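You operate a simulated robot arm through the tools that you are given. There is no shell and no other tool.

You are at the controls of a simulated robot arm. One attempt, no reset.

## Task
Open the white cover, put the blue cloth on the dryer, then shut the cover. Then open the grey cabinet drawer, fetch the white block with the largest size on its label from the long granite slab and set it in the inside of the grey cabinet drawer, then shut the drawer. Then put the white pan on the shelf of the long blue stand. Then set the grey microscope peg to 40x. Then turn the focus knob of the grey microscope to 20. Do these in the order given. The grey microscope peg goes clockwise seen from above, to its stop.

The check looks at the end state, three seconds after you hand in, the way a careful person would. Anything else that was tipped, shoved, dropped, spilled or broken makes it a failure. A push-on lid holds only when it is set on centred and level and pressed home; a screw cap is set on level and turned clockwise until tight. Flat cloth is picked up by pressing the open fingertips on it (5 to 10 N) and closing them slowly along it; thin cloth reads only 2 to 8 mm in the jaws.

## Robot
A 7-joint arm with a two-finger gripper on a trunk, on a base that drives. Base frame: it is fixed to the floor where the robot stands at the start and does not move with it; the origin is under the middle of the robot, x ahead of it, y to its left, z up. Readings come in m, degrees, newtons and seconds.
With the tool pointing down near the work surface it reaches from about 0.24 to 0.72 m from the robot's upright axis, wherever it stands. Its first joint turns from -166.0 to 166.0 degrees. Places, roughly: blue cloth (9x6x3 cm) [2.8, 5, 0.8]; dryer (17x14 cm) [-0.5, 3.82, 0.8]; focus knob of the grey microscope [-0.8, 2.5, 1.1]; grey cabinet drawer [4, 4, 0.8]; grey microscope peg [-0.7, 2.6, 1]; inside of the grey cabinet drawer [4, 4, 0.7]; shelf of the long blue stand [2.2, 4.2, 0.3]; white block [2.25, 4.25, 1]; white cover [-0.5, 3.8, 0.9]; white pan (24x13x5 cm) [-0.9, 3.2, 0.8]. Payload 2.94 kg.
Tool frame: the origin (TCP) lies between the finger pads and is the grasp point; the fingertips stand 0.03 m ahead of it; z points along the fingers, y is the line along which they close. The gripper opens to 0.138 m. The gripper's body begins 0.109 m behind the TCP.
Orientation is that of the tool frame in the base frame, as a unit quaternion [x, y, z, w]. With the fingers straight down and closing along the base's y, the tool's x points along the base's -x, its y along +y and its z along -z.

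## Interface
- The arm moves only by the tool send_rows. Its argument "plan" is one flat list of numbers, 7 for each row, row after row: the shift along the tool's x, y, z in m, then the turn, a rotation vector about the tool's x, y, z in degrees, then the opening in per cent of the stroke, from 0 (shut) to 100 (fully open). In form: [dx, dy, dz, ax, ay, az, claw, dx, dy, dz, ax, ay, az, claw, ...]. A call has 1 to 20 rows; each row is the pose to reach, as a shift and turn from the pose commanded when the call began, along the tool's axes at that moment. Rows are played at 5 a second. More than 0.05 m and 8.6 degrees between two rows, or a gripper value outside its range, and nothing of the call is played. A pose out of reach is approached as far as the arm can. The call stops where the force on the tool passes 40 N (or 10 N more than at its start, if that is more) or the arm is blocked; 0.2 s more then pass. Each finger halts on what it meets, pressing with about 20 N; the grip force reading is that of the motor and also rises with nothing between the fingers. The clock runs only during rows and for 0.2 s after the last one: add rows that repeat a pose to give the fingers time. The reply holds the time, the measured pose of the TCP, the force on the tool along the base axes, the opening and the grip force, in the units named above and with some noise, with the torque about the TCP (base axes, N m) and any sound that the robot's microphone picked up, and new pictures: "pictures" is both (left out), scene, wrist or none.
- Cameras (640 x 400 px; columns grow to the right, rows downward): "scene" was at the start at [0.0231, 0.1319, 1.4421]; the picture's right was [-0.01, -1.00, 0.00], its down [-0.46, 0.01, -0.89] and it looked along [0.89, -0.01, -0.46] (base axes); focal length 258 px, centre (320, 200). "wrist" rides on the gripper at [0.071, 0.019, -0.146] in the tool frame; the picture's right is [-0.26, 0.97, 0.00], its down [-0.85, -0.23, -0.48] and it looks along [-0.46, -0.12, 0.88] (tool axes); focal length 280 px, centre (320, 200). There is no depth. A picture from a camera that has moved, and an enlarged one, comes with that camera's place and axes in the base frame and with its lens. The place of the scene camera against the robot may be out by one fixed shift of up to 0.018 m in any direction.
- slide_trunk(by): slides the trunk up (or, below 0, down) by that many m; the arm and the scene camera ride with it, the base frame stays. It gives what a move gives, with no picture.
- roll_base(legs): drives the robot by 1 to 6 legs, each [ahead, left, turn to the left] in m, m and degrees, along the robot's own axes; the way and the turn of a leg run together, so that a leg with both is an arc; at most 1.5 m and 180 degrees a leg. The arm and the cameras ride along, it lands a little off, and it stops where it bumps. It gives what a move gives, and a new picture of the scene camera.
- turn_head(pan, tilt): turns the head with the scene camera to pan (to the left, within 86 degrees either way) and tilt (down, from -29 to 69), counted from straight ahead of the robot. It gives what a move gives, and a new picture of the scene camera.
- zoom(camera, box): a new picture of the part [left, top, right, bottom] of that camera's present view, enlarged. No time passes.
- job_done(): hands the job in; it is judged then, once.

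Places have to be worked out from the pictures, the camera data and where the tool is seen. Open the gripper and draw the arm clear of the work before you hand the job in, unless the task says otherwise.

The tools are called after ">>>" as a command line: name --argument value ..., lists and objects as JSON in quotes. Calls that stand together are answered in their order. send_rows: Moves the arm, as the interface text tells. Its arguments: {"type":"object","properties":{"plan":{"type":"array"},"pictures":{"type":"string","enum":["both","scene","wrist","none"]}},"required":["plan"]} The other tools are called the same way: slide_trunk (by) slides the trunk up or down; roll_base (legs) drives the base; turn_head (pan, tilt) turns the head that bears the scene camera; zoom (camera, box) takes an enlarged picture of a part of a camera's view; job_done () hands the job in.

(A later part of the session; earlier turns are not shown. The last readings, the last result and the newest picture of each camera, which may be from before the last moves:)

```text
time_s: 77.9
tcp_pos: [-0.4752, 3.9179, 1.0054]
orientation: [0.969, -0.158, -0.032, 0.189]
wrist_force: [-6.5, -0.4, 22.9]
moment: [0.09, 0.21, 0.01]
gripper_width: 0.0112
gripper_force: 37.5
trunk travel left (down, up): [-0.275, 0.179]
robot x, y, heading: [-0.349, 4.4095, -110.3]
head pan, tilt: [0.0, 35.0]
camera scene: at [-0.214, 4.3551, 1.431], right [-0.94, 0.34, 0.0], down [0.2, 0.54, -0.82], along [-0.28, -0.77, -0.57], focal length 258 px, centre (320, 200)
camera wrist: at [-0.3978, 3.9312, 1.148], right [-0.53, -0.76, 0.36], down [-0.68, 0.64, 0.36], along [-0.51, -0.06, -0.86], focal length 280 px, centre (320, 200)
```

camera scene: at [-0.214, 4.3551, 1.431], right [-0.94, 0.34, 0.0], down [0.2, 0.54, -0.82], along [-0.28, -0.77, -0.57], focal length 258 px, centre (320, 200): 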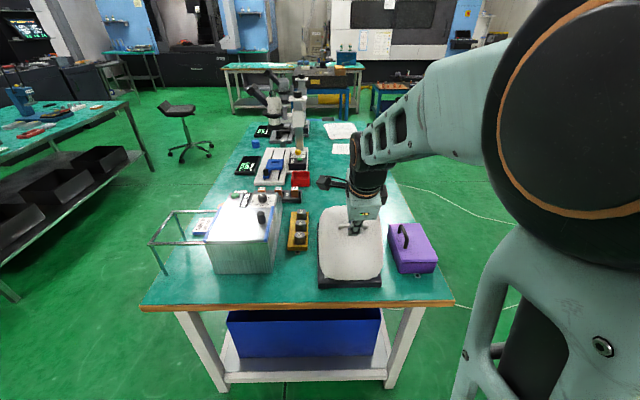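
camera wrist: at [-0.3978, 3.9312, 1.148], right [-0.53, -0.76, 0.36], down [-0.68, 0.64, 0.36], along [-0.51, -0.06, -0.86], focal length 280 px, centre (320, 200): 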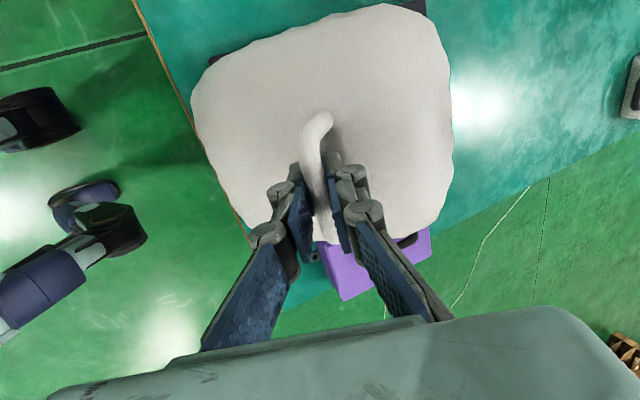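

Force flipped to about 23 N upward, so the true radius is larger; refit gives hinge 0.142 m behind and 0.141 m below (R = 0.20). I correct upward and continue.

>>> send_rows --plan '[0, -0.0133, -0.0091, -2, 0, 0, 0, 0, -0.0266, -0.0143, -4, 0, 0, 0, 0, -0.0403, -0.0186, -6, 0, 0, 0]'

```text
time_s: 78.7
tcp_pos: [-0.4615, 3.9615, 0.9958]
orientation: [0.96, -0.156, -0.042, 0.227]
wrist_force: [0.2, 0.7, -4.0]
moment: [0.11, 0.37, -0.13]
gripper_width: 0.0114
gripper_force: 35.8
trunk travel left (down, up): [-0.275, 0.179]
robot x, y, heading: [-0.3521, 4.4069, -109.9]
head pan, tilt: [0.0, 35.0]
camera scene: at [-0.2256, 4.3566, 1.4336], right [-0.88, 0.47, 0.0], down [0.25, 0.48, -0.84], along [-0.4, -0.74, -0.54], focal length 258 px, centre (320, 200)
camera wrist: at [-0.3779, 3.9863, 1.1348], right [-0.52, -0.74, 0.43], down [-0.67, 0.67, 0.33], along [-0.53, -0.12, -0.84], focal length 280 px, centre (320, 200)
```

scene: 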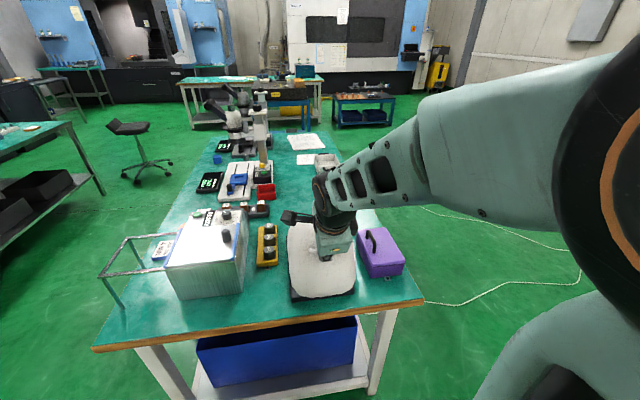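
wrist: 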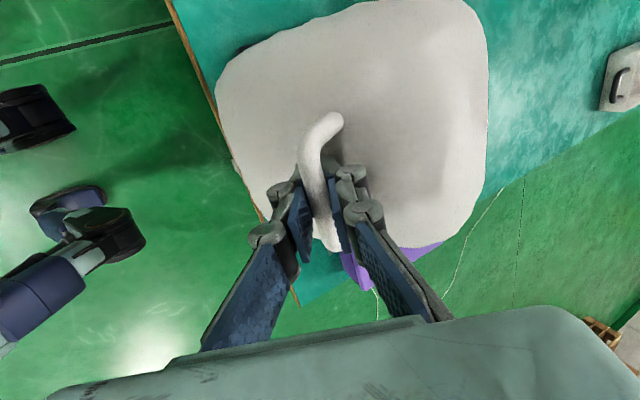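

The cover tracks well (only 4 N), but the scene camera has been shoved about 8°: my own upper arm is touching the head. I ease the commanded pose down to match the real one and then turn the head away to the left.

>>> send_rows --plan '[0, -0.0015, 0.004, 0, 0, 0, 0, 0, -0.003, 0.008, 0, 0, 0, 0]' --pictures "none"

>>> turn_head --pan 50 --tilt 40

```text
time_s: 79.3
tcp_pos: [-0.4614, 3.9603, 0.9972]
orientation: [0.958, -0.156, -0.04, 0.236]
wrist_force: [-2.0, 5.3, 21.1]
moment: [0.11, 0.32, -0.19]
gripper_width: 0.0111
gripper_force: 36.3
trunk travel left (down, up): [-0.275, 0.179]
robot x, y, heading: [-0.3484, 4.4111, -109.6]
head pan, tilt: [0.0, 35.0]
```

```text
time_s: 80.5
tcp_pos: [-0.4605, 3.9612, 0.996]
orientation: [0.959, -0.156, -0.042, 0.235]
wrist_force: [0.7, 4.7, 22.5]
moment: [0.0, -0.01, 0.02]
gripper_width: 0.0109
gripper_force: 35.7
trunk travel left (down, up): [-0.275, 0.179]
robot x, y, heading: [-0.3459, 4.4094, -110.0]
head pan, tilt: [50.0, 40.0]
camera scene: at [-0.2242, 4.3589, 1.4343], right [-0.89, 0.46, 0.0], down [0.25, 0.48, -0.84], along [-0.39, -0.75, -0.54], focal length 258 px, centre (320, 200)
```

scene: 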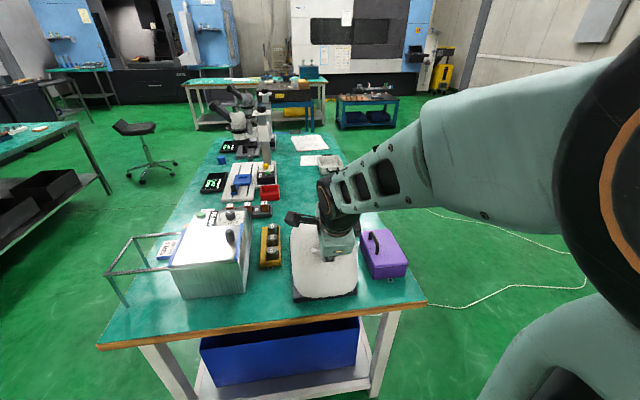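

The head did not actually turn, it is wedged by the arm. I go back down the arc to where the head was still free, then turn it away.

>>> send_rows --plan '[0, 0.0108, 0.002, 1.5, 0, 0, 0, 0, 0.0218, 0.005, 3, 0, 0, 0, 0, 0.032, 0.0088, 4.5, 0, 0, 0, 0, 0.0423, 0.0127, 6, 0, 0, 0]' --pictures "scene"

```text
time_s: 81.5
tcp_pos: [-0.4755, 3.9208, 0.9993]
orientation: [0.971, -0.158, -0.032, 0.176]
wrist_force: [0.4, 2.7, -38.8]
moment: [0.04, -0.26, 0.06]
gripper_width: 0.0103
gripper_force: 35.5
trunk travel left (down, up): [-0.275, 0.179]
robot x, y, heading: [-0.3476, 4.4073, -109.9]
head pan, tilt: [50.0, 40.0]
camera scene: at [-0.1421, 4.359, 1.4224], right [-0.87, -0.5, 0.0], down [-0.32, 0.56, -0.76], along [0.38, -0.66, -0.64], focal length 258 px, centre (320, 200)
```

scene: 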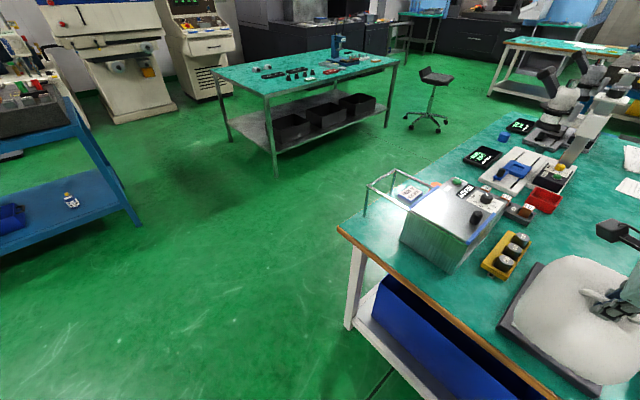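

The head is free and turned left now. The grip has slipped a little and I'm pulling up with 39 N, so I lower 3 mm to relieve it.

>>> send_rows --plan '[0, -0.0005, 0.0014, 0, 0, 0, 0, 0, -0.0011, 0.0028, 0, 0, 0, 0]' --pictures "wrist"

```text
time_s: 82.1
tcp_pos: [-0.4754, 3.9198, 0.9992]
orientation: [0.971, -0.157, -0.032, 0.179]
wrist_force: [2.1, 1.6, -30.3]
moment: [-0.01, -0.27, 0.04]
gripper_width: 0.0101
gripper_force: 35.5
trunk travel left (down, up): [-0.275, 0.179]
robot x, y, heading: [-0.3491, 4.4084, -109.9]
head pan, tilt: [50.0, 40.0]
camera wrist: at [-0.3973, 3.931, 1.1412], right [-0.53, -0.77, 0.35], down [-0.68, 0.64, 0.36], along [-0.5, -0.04, -0.86], focal length 280 px, centre (320, 200)
```

wrist: 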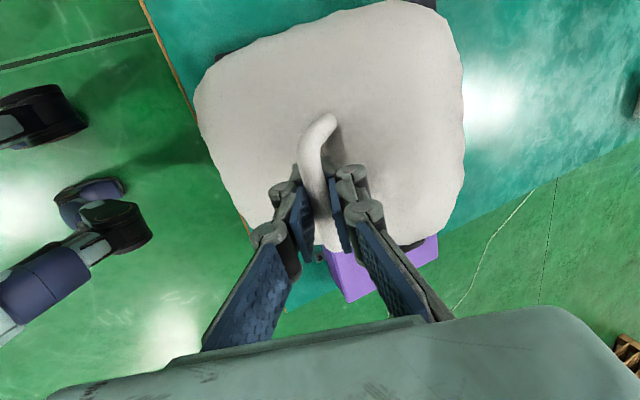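

The arm is compliant (about 3 N per mm), so I advance along the arc while lowering the command to unload the pull.

>>> send_rows --plan '[0, -0.0132, 0.0033, -1.5, 0, 0, 0, 0, -0.0249, 0.0029, -3, 0, 0, 0, 0, -0.036, 0.0012, -4.5, 0, 0, 0, 0, -0.0472, -0.0005, -6, 0, 0, 0]' --pictures "scene"

```text
time_s: 83.0
tcp_pos: [-0.4662, 3.948, 0.9936]
orientation: [0.959, -0.155, -0.04, 0.235]
wrist_force: [2.8, 7.0, 19.3]
moment: [1.04, 0.03, 0.02]
gripper_width: 0.0109
gripper_force: 35.3
trunk travel left (down, up): [-0.275, 0.179]
robot x, y, heading: [-0.3493, 4.4066, -110.0]
head pan, tilt: [50.0, 40.0]
stopped in row 4: the force on the tool passed its limit at 43 N (the readings are from after the stop); the commanded pose is now the measured one
camera scene: at [-0.1405, 4.3647, 1.4229], right [-0.87, -0.5, 0.0], down [-0.32, 0.56, -0.77], along [0.38, -0.66, -0.64], focal length 258 px, centre (320, 200)
```

scene: 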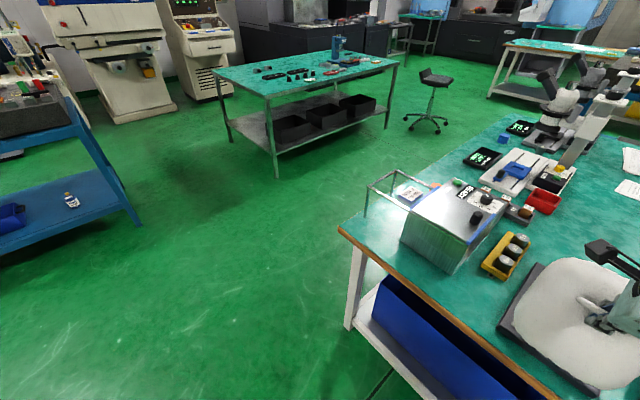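

The force stopped me at 43 N. I look closely at how the cover is standing now.

>>> zoom --camera "scene" --box '[480, 230, 640, 390]'

>>> zoom --camera "wrist" --box '[150, 0, 480, 280]'

```text
2.50 times, centred on (560, 310) of scene
camera zoom: at [-0.1405, 4.3647, 1.4229], right [-0.87, -0.5, 0.0], down [-0.32, 0.56, -0.77], along [0.38, -0.66, -0.64], focal length 644 px, centre (-280, -75)
```

zoom: 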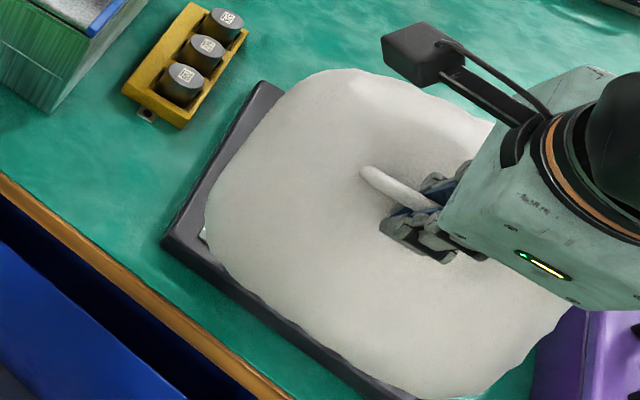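

```text
1.43 times, centred on (315, 140) of wrist
camera zoom: at [-0.383, 3.9746, 1.1325], right [-0.52, -0.73, 0.45], down [-0.67, 0.67, 0.32], along [-0.53, -0.14, -0.84], focal length 401 px, centre (327, 286)
```

zoom: 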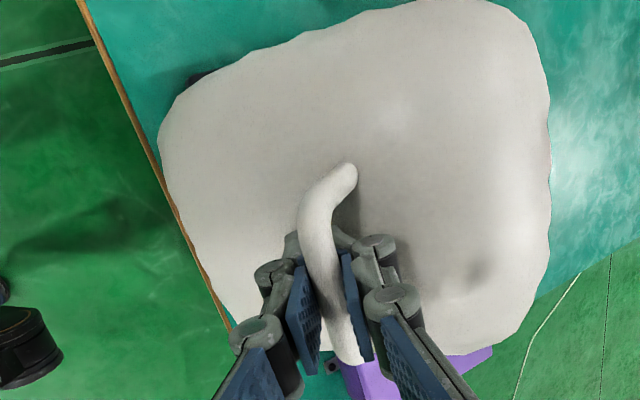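

A rigid grip over-constrains the arc. I loosen the fingers to about 28 mm so the bar can turn and slide freely between them, which makes the far finger simply push it open.

>>> send_rows --plan '[0, 0, 0, 0, 0, 0, 20, 0, 0, 0, 0, 0, 0, 20]'

```text
time_s: 83.6
tcp_pos: [-0.4652, 3.9484, 0.9907]
orientation: [0.96, -0.155, -0.038, 0.231]
wrist_force: [0.5, 0.5, 2.9]
moment: [-0.03, -0.03, -0.01]
gripper_width: 0.0315
gripper_force: 0.0
trunk travel left (down, up): [-0.275, 0.179]
robot x, y, heading: [-0.3486, 4.4106, -109.8]
head pan, tilt: [50.0, 40.0]
camera scene: at [-0.1412, 4.3624, 1.4228], right [-0.87, -0.5, 0.0], down [-0.32, 0.56, -0.77], along [0.38, -0.66, -0.64], focal length 258 px, centre (320, 200)
camera wrist: at [-0.3834, 3.9734, 1.1295], right [-0.52, -0.73, 0.44], down [-0.67, 0.67, 0.32], along [-0.53, -0.13, -0.84], focal length 280 px, centre (320, 200)
```

scene: 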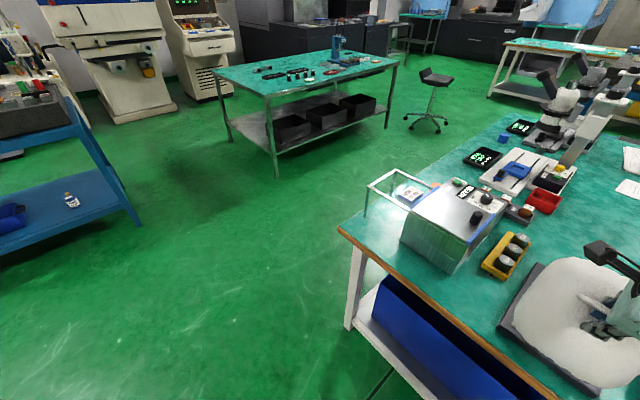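
wrist: 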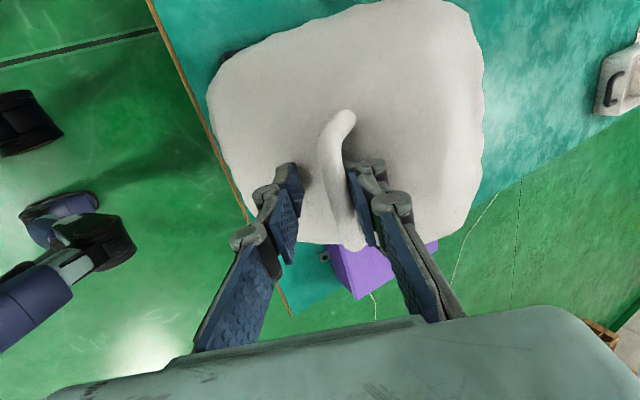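

The bar now rests freely against the far finger with almost no force. To keep the arm away from the head I will use short backward base moves to swing the cover, trimming height with the arm; first I raise the fingers 6 mm.

>>> send_rows --plan '[0, 0, -0.006, 0, 0, 0, 20]' --pictures "none"

>>> roll_base --legs '[[-0.03, 0, 0]]'

>>> send_rows --plan '[0, 0, 0, 0, 0, 0, 20]' --pictures "wrist"

```text
time_s: 84.0
tcp_pos: [-0.4649, 3.9499, 0.9977]
orientation: [0.959, -0.155, -0.038, 0.232]
wrist_force: [-0.6, 0.2, 1.1]
moment: [0.03, 0.0, -0.01]
gripper_width: 0.029
gripper_force: 0.0
trunk travel left (down, up): [-0.275, 0.179]
robot x, y, heading: [-0.3491, 4.41, -110.0]
head pan, tilt: [50.0, 40.0]
```

```text
time_s: 84.8
tcp_pos: [-0.4552, 3.9767, 0.997]
orientation: [0.96, -0.155, -0.038, 0.231]
wrist_force: [0.7, 1.3, 3.2]
moment: [0.02, 0.01, 0.0]
gripper_width: 0.0274
gripper_force: 0.2
trunk travel left (down, up): [-0.275, 0.179]
robot x, y, heading: [-0.3374, 4.4347, -110.2]
head pan, tilt: [50.0, 40.0]
camera scene: at [-0.131, 4.3902, 1.4229], right [-0.87, -0.5, 0.0], down [-0.32, 0.56, -0.77], along [0.38, -0.66, -0.64], focal length 258 px, centre (320, 200)
```

scene: 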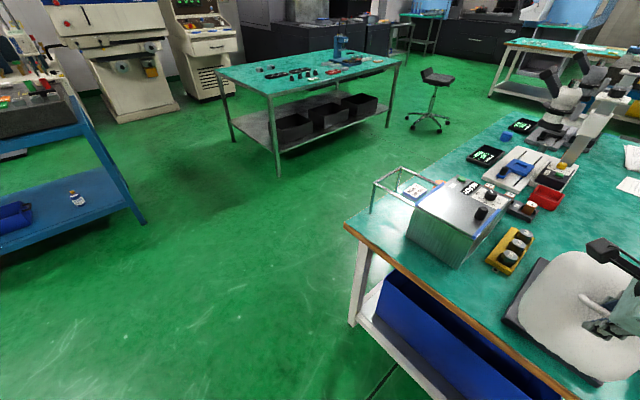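

```text
time_s: 85.2
tcp_pos: [-0.4545, 3.9772, 0.9971]
orientation: [0.959, -0.155, -0.038, 0.232]
wrist_force: [-0.7, 0.9, 2.3]
moment: [-0.02, 0.04, -0.02]
gripper_width: 0.0273
gripper_force: 0.1
trunk travel left (down, up): [-0.275, 0.179]
robot x, y, heading: [-0.3401, 4.4362, -110.0]
head pan, tilt: [50.0, 40.0]
camera wrist: at [-0.3723, 4.0029, 1.1361], right [-0.52, -0.73, 0.44], down [-0.67, 0.67, 0.32], along [-0.53, -0.13, -0.84], focal length 280 px, centre (320, 200)
```

wrist: 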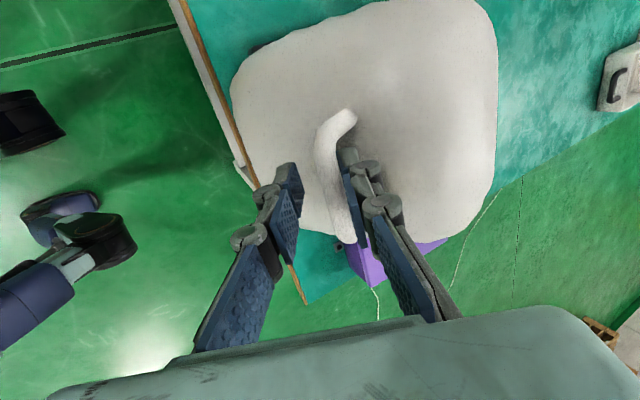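

The cover followed freely. I repeat: trim height and tilt slightly, back 3 cm, and look.

>>> send_rows --plan '[0, -0.0014, 0.0026, -2, 0, 0, 20, 0, -0.0027, 0.0053, -4, 0, 0, 20]' --pictures "none"

>>> roll_base --legs '[[-0.03, 0, 0]]'

>>> send_rows --plan '[0, 0, 0, 0, 0, 0, 20]' --pictures "wrist"

>>> zoom --camera "scene" --box '[440, 200, 640, 380]'

```text
time_s: 85.8
tcp_pos: [-0.4542, 3.977, 0.9936]
orientation: [0.95, -0.154, -0.044, 0.268]
wrist_force: [2.2, 2.0, 14.0]
moment: [-0.23, 0.26, -0.03]
gripper_width: 0.0322
gripper_force: 2.8
trunk travel left (down, up): [-0.275, 0.179]
robot x, y, heading: [-0.3384, 4.4373, -109.6]
head pan, tilt: [50.0, 40.0]
```

```text
time_s: 86.6
tcp_pos: [-0.4451, 4.0048, 0.9902]
orientation: [0.951, -0.154, -0.045, 0.264]
wrist_force: [0.1, 1.6, 0.3]
moment: [0.03, 0.02, -0.01]
gripper_width: 0.0269
gripper_force: 0.1
trunk travel left (down, up): [-0.275, 0.179]
robot x, y, heading: [-0.3341, 4.4612, -109.9]
head pan, tilt: [50.0, 40.0]
camera scene: at [-0.1211, 4.4176, 1.4228], right [-0.87, -0.5, 0.0], down [-0.32, 0.56, -0.77], along [0.38, -0.66, -0.64], focal length 258 px, centre (320, 200)
```

scene: 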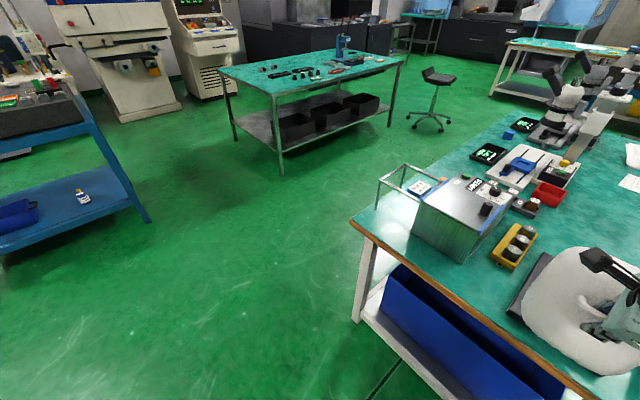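

```text
time_s: 87.0
tcp_pos: [-0.4449, 4.0042, 0.9907]
orientation: [0.951, -0.154, -0.044, 0.265]
wrist_force: [-0.3, 0.9, 0.6]
moment: [-0.02, -0.04, -0.04]
gripper_width: 0.0268
gripper_force: 0.0
trunk travel left (down, up): [-0.275, 0.179]
robot x, y, heading: [-0.3272, 4.4648, -110.1]
head pan, tilt: [50.0, 40.0]
camera wrist: at [-0.3596, 4.0397, 1.1254], right [-0.51, -0.7, 0.5], down [-0.67, 0.69, 0.29], along [-0.55, -0.18, -0.82], focal length 280 px, centre (320, 200)
```

wrist: 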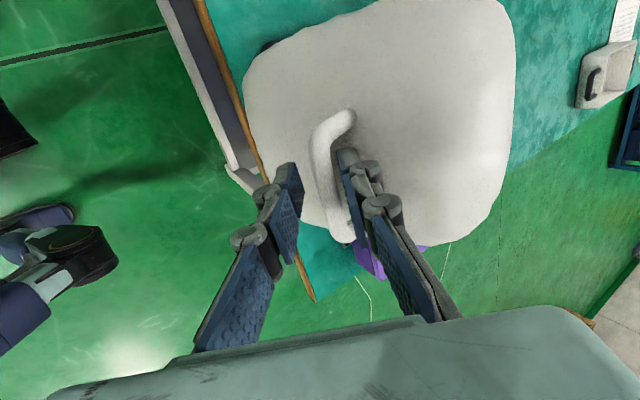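

```text
2.22 times, centred on (540, 290) of scene
camera zoom: at [-0.1211, 4.4176, 1.4229], right [-0.87, -0.5, 0.0], down [-0.32, 0.56, -0.77], along [0.38, -0.66, -0.64], focal length 572 px, centre (-169, 0)
```

zoom: 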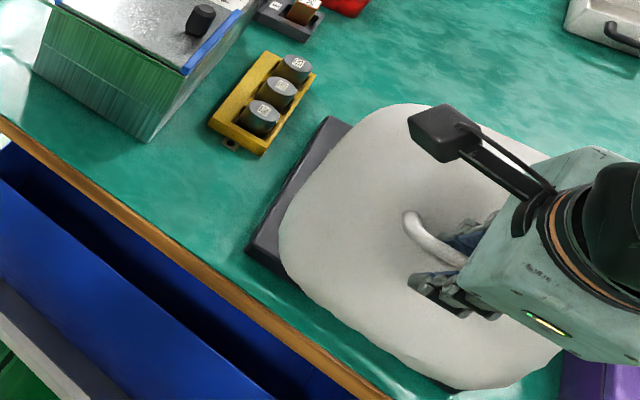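

The force at the last trim was the fingertips touching the dome; readings fit a hinge radius of 0.20 m, cover now about 63° open. I continue in half steps: back 2 cm, lower 8 mm, twice.

>>> roll_base --legs '[[-0.02, 0, 0]]'

>>> send_rows --plan '[0, -0.002, 0.0034, -1.5, 0, 0, 20, 0, -0.0041, 0.0069, -3, 0, 0, 20]' --pictures "none"

>>> roll_base --legs '[[-0.02, 0, 0]]'

>>> send_rows --plan '[0, -0.0023, 0.0033, -1.5, 0, 0, 20, 0, -0.0046, 0.0066, -3, 0, 0, 20]' --pictures "wrist"

>>> zoom --camera "scene" --box '[440, 200, 640, 380]'

```text
time_s: 87.8
tcp_pos: [-0.439, 4.0232, 0.9914]
orientation: [0.951, -0.154, -0.045, 0.264]
wrist_force: [0.9, 1.1, 0.9]
moment: [0.0, 0.02, -0.01]
gripper_width: 0.027
gripper_force: 0.2
trunk travel left (down, up): [-0.275, 0.179]
robot x, y, heading: [-0.3226, 4.48, -110.1]
head pan, tilt: [50.0, 40.0]
camera scene: at [-0.1144, 4.4361, 1.4229], right [-0.87, -0.5, 0.0], down [-0.32, 0.56, -0.77], along [0.38, -0.66, -0.64], focal length 258 px, centre (320, 200)
```

scene: 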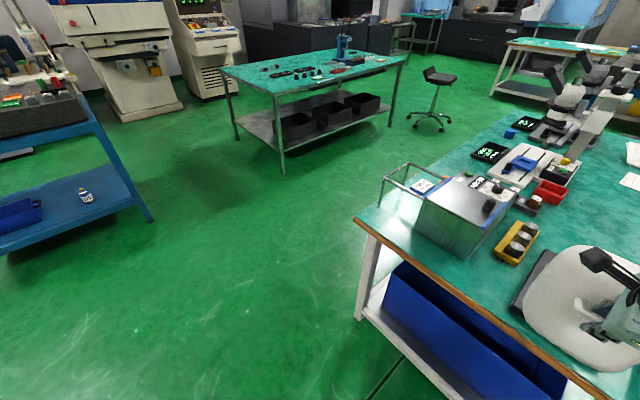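

```text
time_s: 88.4
tcp_pos: [-0.4382, 4.0242, 0.983]
orientation: [0.944, -0.152, -0.048, 0.289]
wrist_force: [0.4, 1.9, 1.6]
moment: [-0.03, 0.03, -0.04]
gripper_width: 0.0267
gripper_force: 0.1
trunk travel left (down, up): [-0.275, 0.179]
robot x, y, heading: [-0.3197, 4.4828, -110.1]
head pan, tilt: [50.0, 40.0]
```

```text
time_s: 89.2
tcp_pos: [-0.4307, 4.042, 0.9838]
orientation: [0.944, -0.153, -0.048, 0.29]
wrist_force: [0.4, 1.8, 2.1]
moment: [-0.08, 0.05, -0.02]
gripper_width: 0.0268
gripper_force: 0.1
trunk travel left (down, up): [-0.275, 0.179]
robot x, y, heading: [-0.3149, 4.5024, -110.0]
head pan, tilt: [50.0, 40.0]
camera scene: at [-0.1075, 4.4551, 1.4229], right [-0.87, -0.5, 0.0], down [-0.32, 0.56, -0.77], along [0.38, -0.66, -0.64], focal length 258 px, centre (320, 200)
```

scene: 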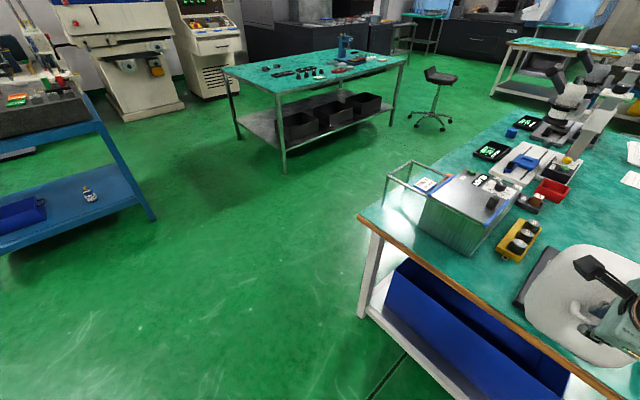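

```text
time_s: 89.8
tcp_pos: [-0.4322, 4.0419, 0.9748]
orientation: [0.936, -0.151, -0.051, 0.314]
wrist_force: [1.0, 3.3, 2.8]
moment: [-0.03, 0.07, -0.04]
gripper_width: 0.0269
gripper_force: 0.1
trunk travel left (down, up): [-0.275, 0.179]
robot x, y, heading: [-0.3145, 4.4986, -109.7]
head pan, tilt: [50.0, 40.0]
camera wrist: at [-0.3415, 4.0903, 1.1024], right [-0.49, -0.65, 0.58], down [-0.66, 0.71, 0.24], along [-0.57, -0.26, -0.78], focal length 280 px, centre (320, 200)
```

wrist: 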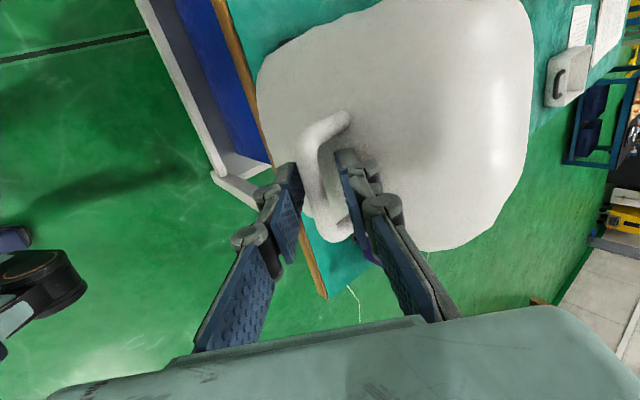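

```text
2.22 times, centred on (540, 290) of scene
camera zoom: at [-0.1076, 4.4551, 1.4229], right [-0.87, -0.5, 0.0], down [-0.32, 0.56, -0.77], along [0.38, -0.66, -0.64], focal length 572 px, centre (-169, 0)
```

zoom: 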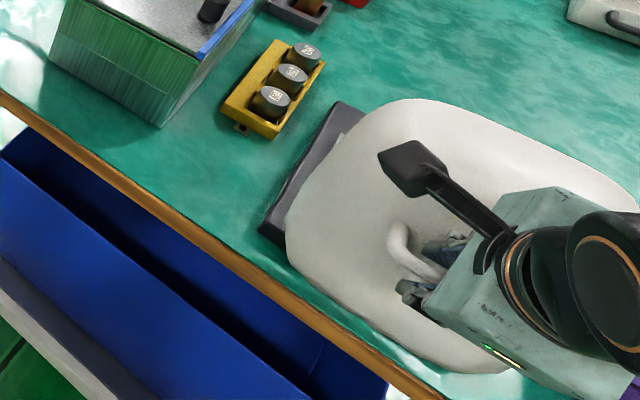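

The cover is about 75° open and forces stay under 5 N. I continue with two more back-and-lower steps.

>>> roll_base --legs '[[-0.02, 0, 0]]'

>>> send_rows --plan '[0, -0.0042, 0.0056, -1.5, 0, 0, 20, 0, -0.0084, 0.0112, -3, 0, 0, 20]' --pictures "none"

>>> roll_base --legs '[[-0.02, 0, 0]]'

>>> send_rows --plan '[0, -0.0055, 0.0065, -1.5, 0, 0, 20, 0, -0.0109, 0.013, -3, 0, 0, 20]' --pictures "wrist"

>>> zoom --camera "scene" --box '[440, 200, 640, 380]'

```text
time_s: 90.6
tcp_pos: [-0.4237, 4.0611, 0.9752]
orientation: [0.936, -0.15, -0.052, 0.314]
wrist_force: [0.6, 0.9, -0.8]
moment: [0.02, -0.02, 0.01]
gripper_width: 0.0286
gripper_force: 1.0
trunk travel left (down, up): [-0.275, 0.179]
robot x, y, heading: [-0.3056, 4.5181, -109.7]
head pan, tilt: [50.0, 40.0]
camera scene: at [-0.1008, 4.4734, 1.4229], right [-0.87, -0.5, 0.0], down [-0.32, 0.56, -0.77], along [0.38, -0.66, -0.64], focal length 258 px, centre (320, 200)
```

scene: 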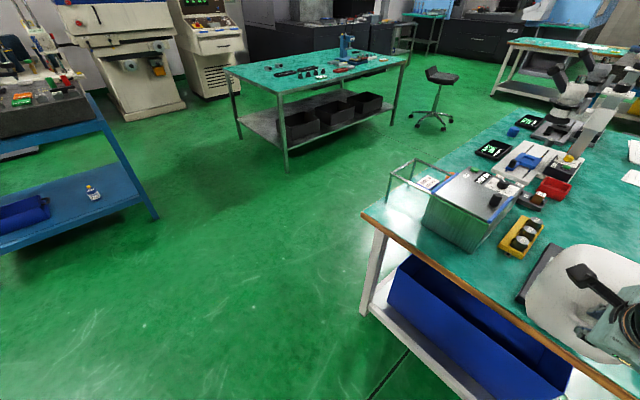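

```text
time_s: 91.2
tcp_pos: [-0.4262, 4.0585, 0.9715]
orientation: [0.927, -0.152, -0.056, 0.337]
wrist_force: [0.0, 1.8, -0.6]
moment: [0.02, 0.01, -0.02]
gripper_width: 0.0278
gripper_force: 0.3
out of reach, approached as far as the arm can: row 2
trunk travel left (down, up): [-0.275, 0.179]
robot x, y, heading: [-0.3077, 4.524, -109.9]
head pan, tilt: [50.0, 40.0]
```

```text
time_s: 92.0
tcp_pos: [-0.4192, 4.0767, 0.9717]
orientation: [0.927, -0.152, -0.056, 0.338]
wrist_force: [0.7, 2.2, -0.5]
moment: [0.07, -0.03, 0.04]
gripper_width: 0.0287
gripper_force: 1.0
trunk travel left (down, up): [-0.275, 0.179]
robot x, y, heading: [-0.3041, 4.5392, -110.1]
head pan, tilt: [50.0, 40.0]
camera scene: at [-0.0941, 4.4919, 1.4229], right [-0.87, -0.5, 0.0], down [-0.32, 0.56, -0.77], along [0.38, -0.66, -0.64], focal length 258 px, centre (320, 200)
```

scene: 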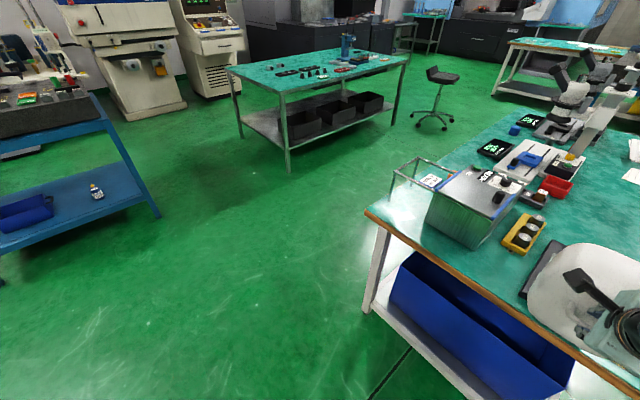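

```text
time_s: 92.6
tcp_pos: [-0.4163, 4.0761, 0.9692]
orientation: [0.921, -0.155, -0.046, 0.353]
wrist_force: [-0.5, 1.2, -1.4]
moment: [0.06, 0.0, 0.01]
gripper_width: 0.0287
gripper_force: 0.2
out of reach, approached as far as the arm can: row 1, 2
trunk travel left (down, up): [-0.275, 0.179]
robot x, y, heading: [-0.3023, 4.5399, -109.9]
head pan, tilt: [50.0, 40.0]
camera wrist: at [-0.3267, 4.1337, 1.0917], right [-0.49, -0.6, 0.63], down [-0.65, 0.73, 0.18], along [-0.57, -0.33, -0.75], focal length 280 px, centre (320, 200)
```

wrist: 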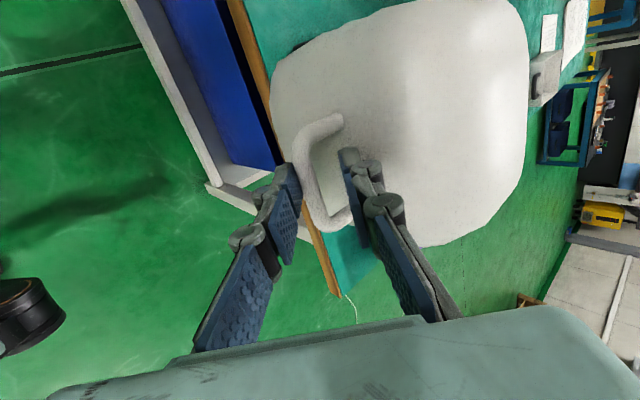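

```text
2.22 times, centred on (540, 290) of scene
camera zoom: at [-0.0896, 4.4942, 1.424], right [-0.83, -0.55, 0.0], down [-0.35, 0.53, -0.77], along [0.43, -0.64, -0.63], focal length 572 px, centre (-169, 0)
```

zoom: 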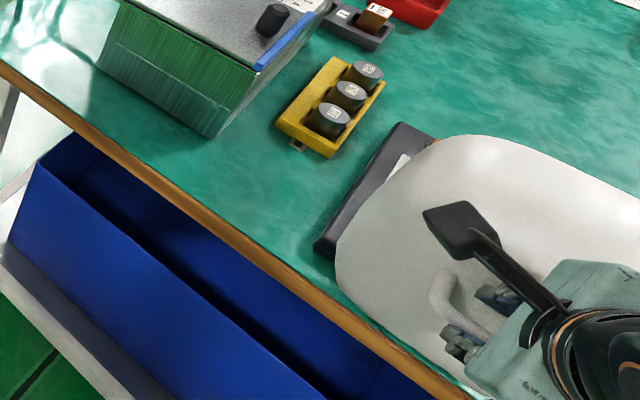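

The cover has gone over centre (about 89°) and its bar now leans on the near finger, while the arm is at a limit and brushing the head again. I turn the head further away and check whether the commanded pose is the unreachable one.

>>> turn_head --pan 86 --tilt 40

>>> send_rows --plan '[0, 0, 0, 0, 0, 0, 20]' --pictures "wrist"

```text
time_s: 93.6
tcp_pos: [-0.4162, 4.0736, 0.9736]
orientation: [0.92, -0.149, -0.054, 0.359]
wrist_force: [2.1, 1.2, -1.0]
moment: [0.05, 0.0, 0.02]
gripper_width: 0.0286
gripper_force: 1.0
trunk travel left (down, up): [-0.275, 0.179]
robot x, y, heading: [-0.3053, 4.5394, -109.7]
head pan, tilt: [85.9, 40.0]
camera scene: at [-0.0591, 4.5307, 1.4229], right [-0.41, -0.91, 0.0], down [-0.59, 0.26, -0.77], along [0.7, -0.31, -0.64], focal length 258 px, centre (320, 200)
```

scene: 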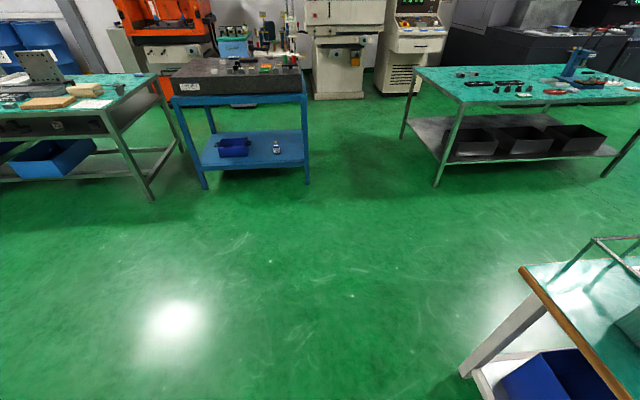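

```text
time_s: 94.0
tcp_pos: [-0.4169, 4.0743, 0.9741]
orientation: [0.92, -0.149, -0.054, 0.358]
wrist_force: [0.7, 1.7, -0.5]
moment: [0.02, -0.03, 0.03]
gripper_width: 0.0286
gripper_force: 0.2
trunk travel left (down, up): [-0.275, 0.179]
robot x, y, heading: [-0.3014, 4.5406, -110.0]
head pan, tilt: [85.9, 40.0]
camera wrist: at [-0.3243, 4.1334, 1.0956], right [-0.48, -0.59, 0.65], down [-0.65, 0.73, 0.19], along [-0.59, -0.34, -0.74], focal length 280 px, centre (320, 200)
```

wrist: 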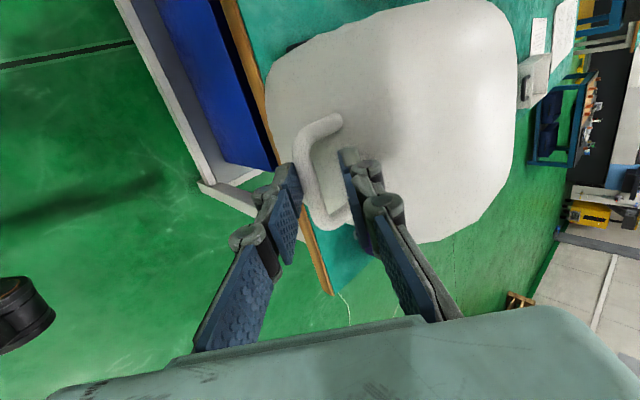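

The head is free and the pose is consistent. I reduce the tilt by 8° and lower so the bar sits deeper between the fingers.

>>> send_rows --plan '[0, 0.001, 0.006, 4, 0, 0, 20, 0, 0.002, 0.0133, 8, 0, 0, 20]' --pictures "wrist"

```text
time_s: 94.6
tcp_pos: [-0.4188, 4.0651, 0.9647]
orientation: [0.941, -0.152, -0.049, 0.297]
wrist_force: [-0.1, 0.6, -0.6]
moment: [0.03, -0.04, -0.04]
gripper_width: 0.0272
gripper_force: 0.0
trunk travel left (down, up): [-0.275, 0.179]
robot x, y, heading: [-0.3048, 4.5378, -110.2]
head pan, tilt: [85.9, 40.0]
camera wrist: at [-0.3315, 4.1078, 1.0959], right [-0.5, -0.67, 0.55], down [-0.66, 0.71, 0.26], along [-0.56, -0.23, -0.79], focal length 280 px, centre (320, 200)
```

wrist: 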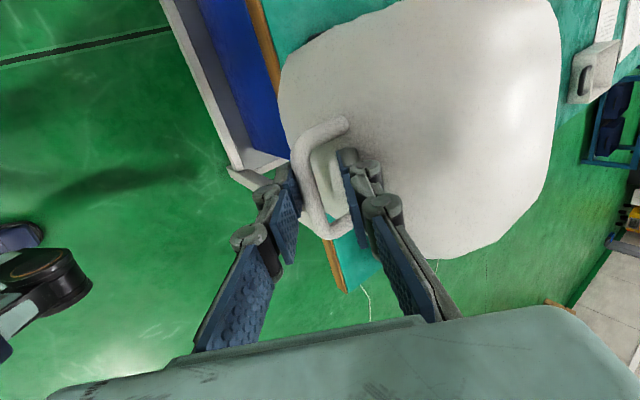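

Forces are near zero with the bar by the near finger. I back off 3 cm more and lower to see whether the cover follows by itself.

>>> roll_base --legs '[[-0.02, 0, 0]]'

>>> send_rows --plan '[0, -0.003, 0.005, 0, 0, 0, 20, 0, -0.006, 0.01, 0, 0, 0, 20]' --pictures "wrist"

```text
time_s: 95.4
tcp_pos: [-0.4125, 4.0832, 0.9654]
orientation: [0.941, -0.153, -0.049, 0.297]
wrist_force: [0.4, 2.1, 0.9]
moment: [0.02, -0.02, 0.0]
gripper_width: 0.0273
gripper_force: 0.1
trunk travel left (down, up): [-0.275, 0.179]
robot x, y, heading: [-0.2967, 4.5563, -109.7]
head pan, tilt: [85.9, 40.0]
camera scene: at [-0.0523, 4.5498, 1.4229], right [-0.41, -0.91, 0.0], down [-0.59, 0.26, -0.77], along [0.7, -0.31, -0.64], focal length 258 px, centre (320, 200)
```

scene: 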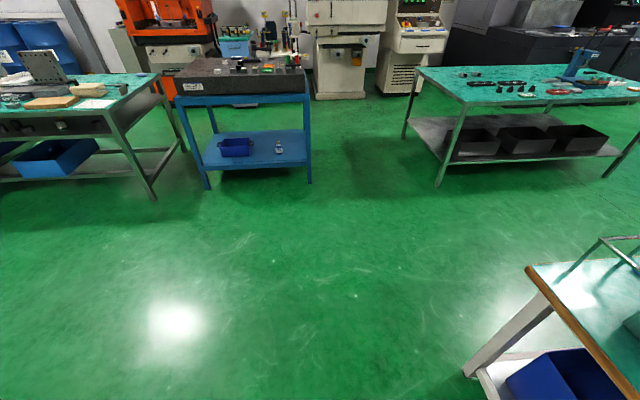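

```text
time_s: 96.0
tcp_pos: [-0.4122, 4.0817, 0.9523]
orientation: [0.941, -0.154, -0.048, 0.298]
wrist_force: [0.1, 0.5, 0.7]
moment: [0.12, -0.02, -0.01]
gripper_width: 0.0298
gripper_force: 0.1
trunk travel left (down, up): [-0.275, 0.179]
robot x, y, heading: [-0.295, 4.5559, -109.8]
head pan, tilt: [85.9, 40.0]
camera wrist: at [-0.325, 4.1255, 1.0831], right [-0.5, -0.67, 0.55], down [-0.66, 0.71, 0.26], along [-0.56, -0.24, -0.79], focal length 280 px, centre (320, 200)
```

wrist: 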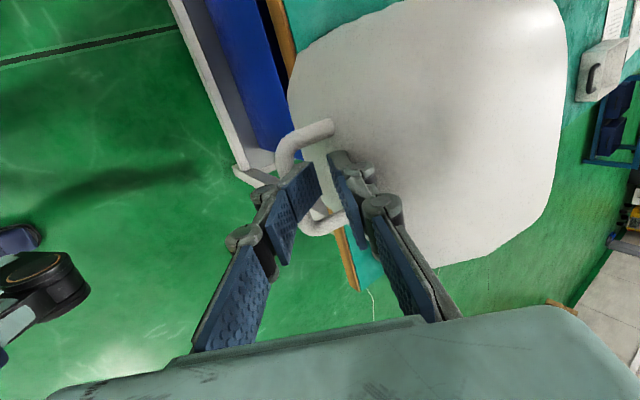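

The bar has slipped to the outside of the near finger: the cover is past centre and resting open. I withdraw the fingers straight back along their own axis and then look.

>>> send_rows --plan '[0, 0, -0.015, 0, 0, 0, 20, 0, 0, -0.035, 0, 0, 0, 20, 0, 0, -0.06, 0, 0, 0, 20, 0, 0, -0.09, 0, 0, 0, 20]' --pictures "wrist"

```text
time_s: 97.0
tcp_pos: [-0.3963, 4.1326, 1.0284]
orientation: [0.941, -0.152, -0.049, 0.297]
wrist_force: [0.5, -0.8, -0.8]
moment: [0.01, 0.01, -0.03]
gripper_width: 0.0277
gripper_force: 0.0
trunk travel left (down, up): [-0.275, 0.179]
robot x, y, heading: [-0.2986, 4.5566, -109.6]
head pan, tilt: [85.9, 40.0]
camera wrist: at [-0.3089, 4.1764, 1.1586], right [-0.5, -0.67, 0.55], down [-0.66, 0.71, 0.26], along [-0.56, -0.24, -0.79], focal length 280 px, centre (320, 200)
```

wrist: 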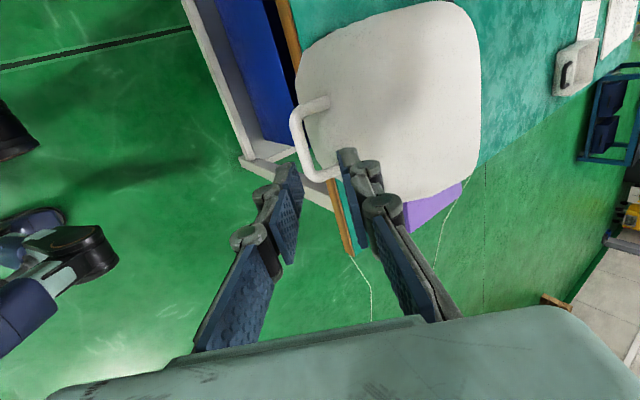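

The cover stays open by itself. I back the base away and turn the head to the front to see the open dryer.

>>> roll_base --legs '[[-0.25, 0, 0]]'

>>> turn_head --pan 20 --tilt 30

>>> zoom --camera "scene" --box '[340, 130, 500, 250]'

```text
time_s: 98.8
tcp_pos: [-0.313, 4.3639, 1.0281]
orientation: [0.941, -0.153, -0.049, 0.297]
wrist_force: [0.4, -0.4, -0.9]
moment: [-0.03, 0.01, 0.02]
gripper_width: 0.0278
gripper_force: 0.1
trunk travel left (down, up): [-0.275, 0.179]
robot x, y, heading: [-0.213, 4.7901, -110.0]
head pan, tilt: [85.9, 40.0]
camera scene: at [0.0317, 4.7816, 1.4229], right [-0.41, -0.91, 0.0], down [-0.59, 0.26, -0.77], along [0.7, -0.31, -0.64], focal length 258 px, centre (320, 200)
```

scene: 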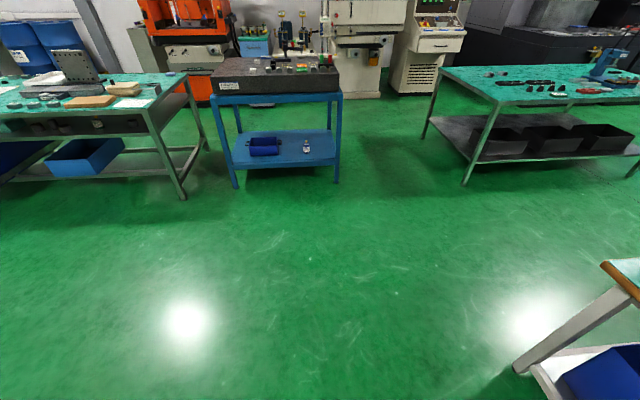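

```text
time_s: 100.2
tcp_pos: [-0.3135, 4.3638, 1.0294]
orientation: [0.941, -0.153, -0.049, 0.299]
wrist_force: [0.0, -0.6, 1.5]
moment: [-0.03, -0.02, 0.01]
gripper_width: 0.0279
gripper_force: 0.1
trunk travel left (down, up): [-0.275, 0.179]
robot x, y, heading: [-0.2126, 4.7883, -109.9]
head pan, tilt: [20.0, 30.0]
camera scene: at [-0.0093, 4.7327, 1.4408], right [-0.91, -0.4, 0.0], down [-0.19, 0.43, -0.88], along [0.36, -0.8, -0.48], focal length 258 px, centre (320, 200)
```

scene: 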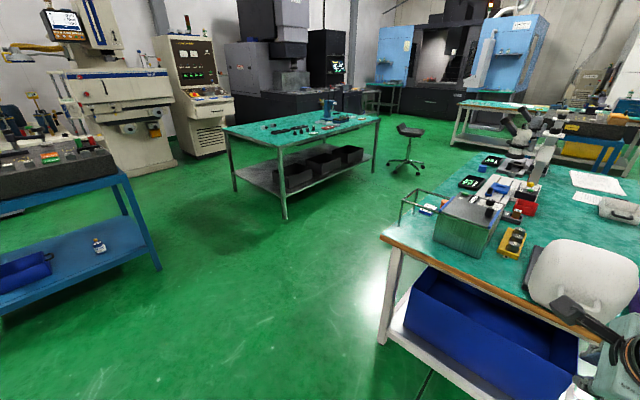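

```text
3.33 times, centred on (420, 190) of scene
camera zoom: at [-0.0093, 4.7327, 1.4408], right [-0.91, -0.4, 0.0], down [-0.19, 0.43, -0.88], along [0.36, -0.8, -0.48], focal length 859 px, centre (-13, 233)
```

zoom: 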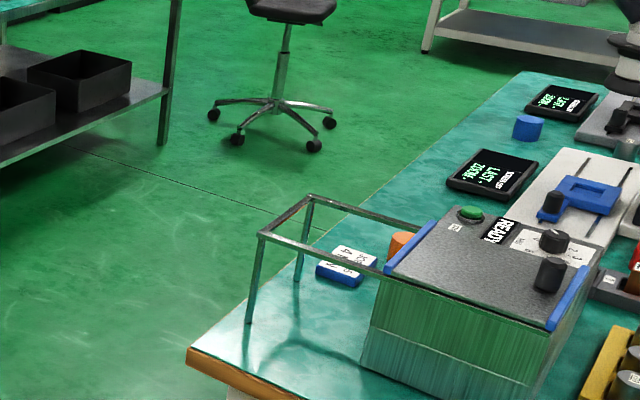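

The head is still held by my elbow, so I first restore the arm: undo the tilt while rising 10 cm.

>>> turn_head --pan 80 --tilt 30

>>> send_rows --plan '[0, 0.0115, -0.0164, 7, 0, 0, 40, 0, 0.023, -0.0328, 14, 0, 0, 60, 0, 0.0345, -0.0491, 21, 0, 0, 80, 0, 0.046, -0.0655, 28, 0, 0, 100, 0, 0.0574, -0.0819, 35, 0, 0, 100]' --pictures "none"

>>> send_rows --plan '[0, 0, 0, 0, 0, -7.4, 100, 0, 0, 0, 0, 0, -14.8, 100, 0, 0, 0, 0, 0, -22.1, 100, -0.03, 0, 0, 0, 0, -29.5, 100, -0.06, 0, 0, 0, 0, -36.9, 100, -0.09, 0, 0, 0, 0, -44.3, 100, -0.12, 0, 0, 0, 0, -51.6, 100, -0.15, 0, 0, 0, 0, -59, 100, -0.15, 0, 0, 0, 0, -66.4, 100, -0.15, 0, 0, 0, 0, -73.8, 100, -0.15, 0, 0, 0, 0, -81.1, 100, -0.15, 0, 0, 0, 0, -88.5, 100]' --pictures "none"

>>> turn_head --pan 0 --tilt 35

```text
time_s: 101.5
tcp_pos: [-0.3135, 4.3646, 1.0281]
orientation: [0.941, -0.153, -0.049, 0.297]
wrist_force: [-0.5, -0.2, 1.2]
moment: [0.01, 0.01, 0.01]
gripper_width: 0.0277
gripper_force: 0.0
trunk travel left (down, up): [-0.275, 0.179]
robot x, y, heading: [-0.2114, 4.7894, -109.9]
head pan, tilt: [80.0, 30.0]
camera scene: at [0.0323, 4.7709, 1.4382], right [-0.5, -0.87, 0.0], down [-0.43, 0.25, -0.87], along [0.75, -0.43, -0.5], focal length 258 px, centre (320, 200)
```

scene: 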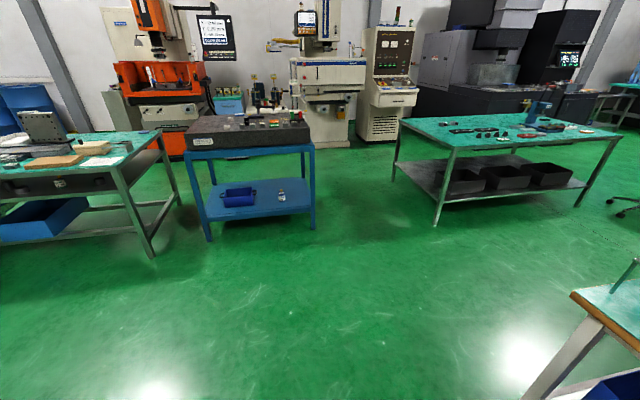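

```text
time_s: 102.7
tcp_pos: [-0.3133, 4.3646, 1.1277]
orientation: [0.987, -0.161, 0.0, -0.001]
wrist_force: [0.5, -0.1, 0.2]
moment: [-0.02, 0.03, 0.03]
gripper_width: 0.1379
gripper_force: 0.0
trunk travel left (down, up): [-0.275, 0.179]
robot x, y, heading: [-0.2078, 4.7867, -109.8]
head pan, tilt: [80.0, 30.0]
```

```text
time_s: 105.3
tcp_pos: [-0.4549, 4.4117, 1.1293]
orientation: [0.819, 0.574, -0.001, -0.001]
wrist_force: [-0.4, -0.3, 0.6]
moment: [-0.03, 0.02, -0.01]
gripper_width: 0.1382
gripper_force: 0.1
trunk travel left (down, up): [-0.275, 0.179]
robot x, y, heading: [-0.2075, 4.7946, -109.9]
head pan, tilt: [80.0, 30.0]
```

```text
time_s: 106.8
tcp_pos: [-0.4556, 4.4118, 1.1287]
orientation: [0.82, 0.573, 0.0, -0.001]
wrist_force: [-0.1, -0.5, 0.6]
moment: [-0.02, 0.02, -0.01]
gripper_width: 0.1381
gripper_force: 0.0
trunk travel left (down, up): [-0.275, 0.179]
robot x, y, heading: [-0.2112, 4.788, -109.9]
head pan, tilt: [0.0, 35.0]
camera scene: at [-0.076, 4.7332, 1.4304], right [-0.94, 0.34, 0.0], down [0.19, 0.54, -0.82], along [-0.28, -0.77, -0.57], focal length 258 px, centre (320, 200)
```

scene: 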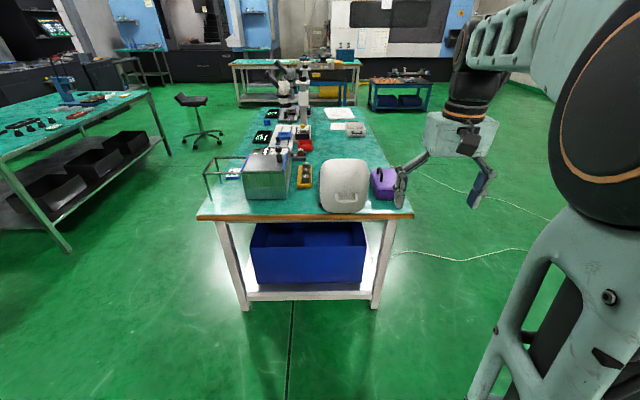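

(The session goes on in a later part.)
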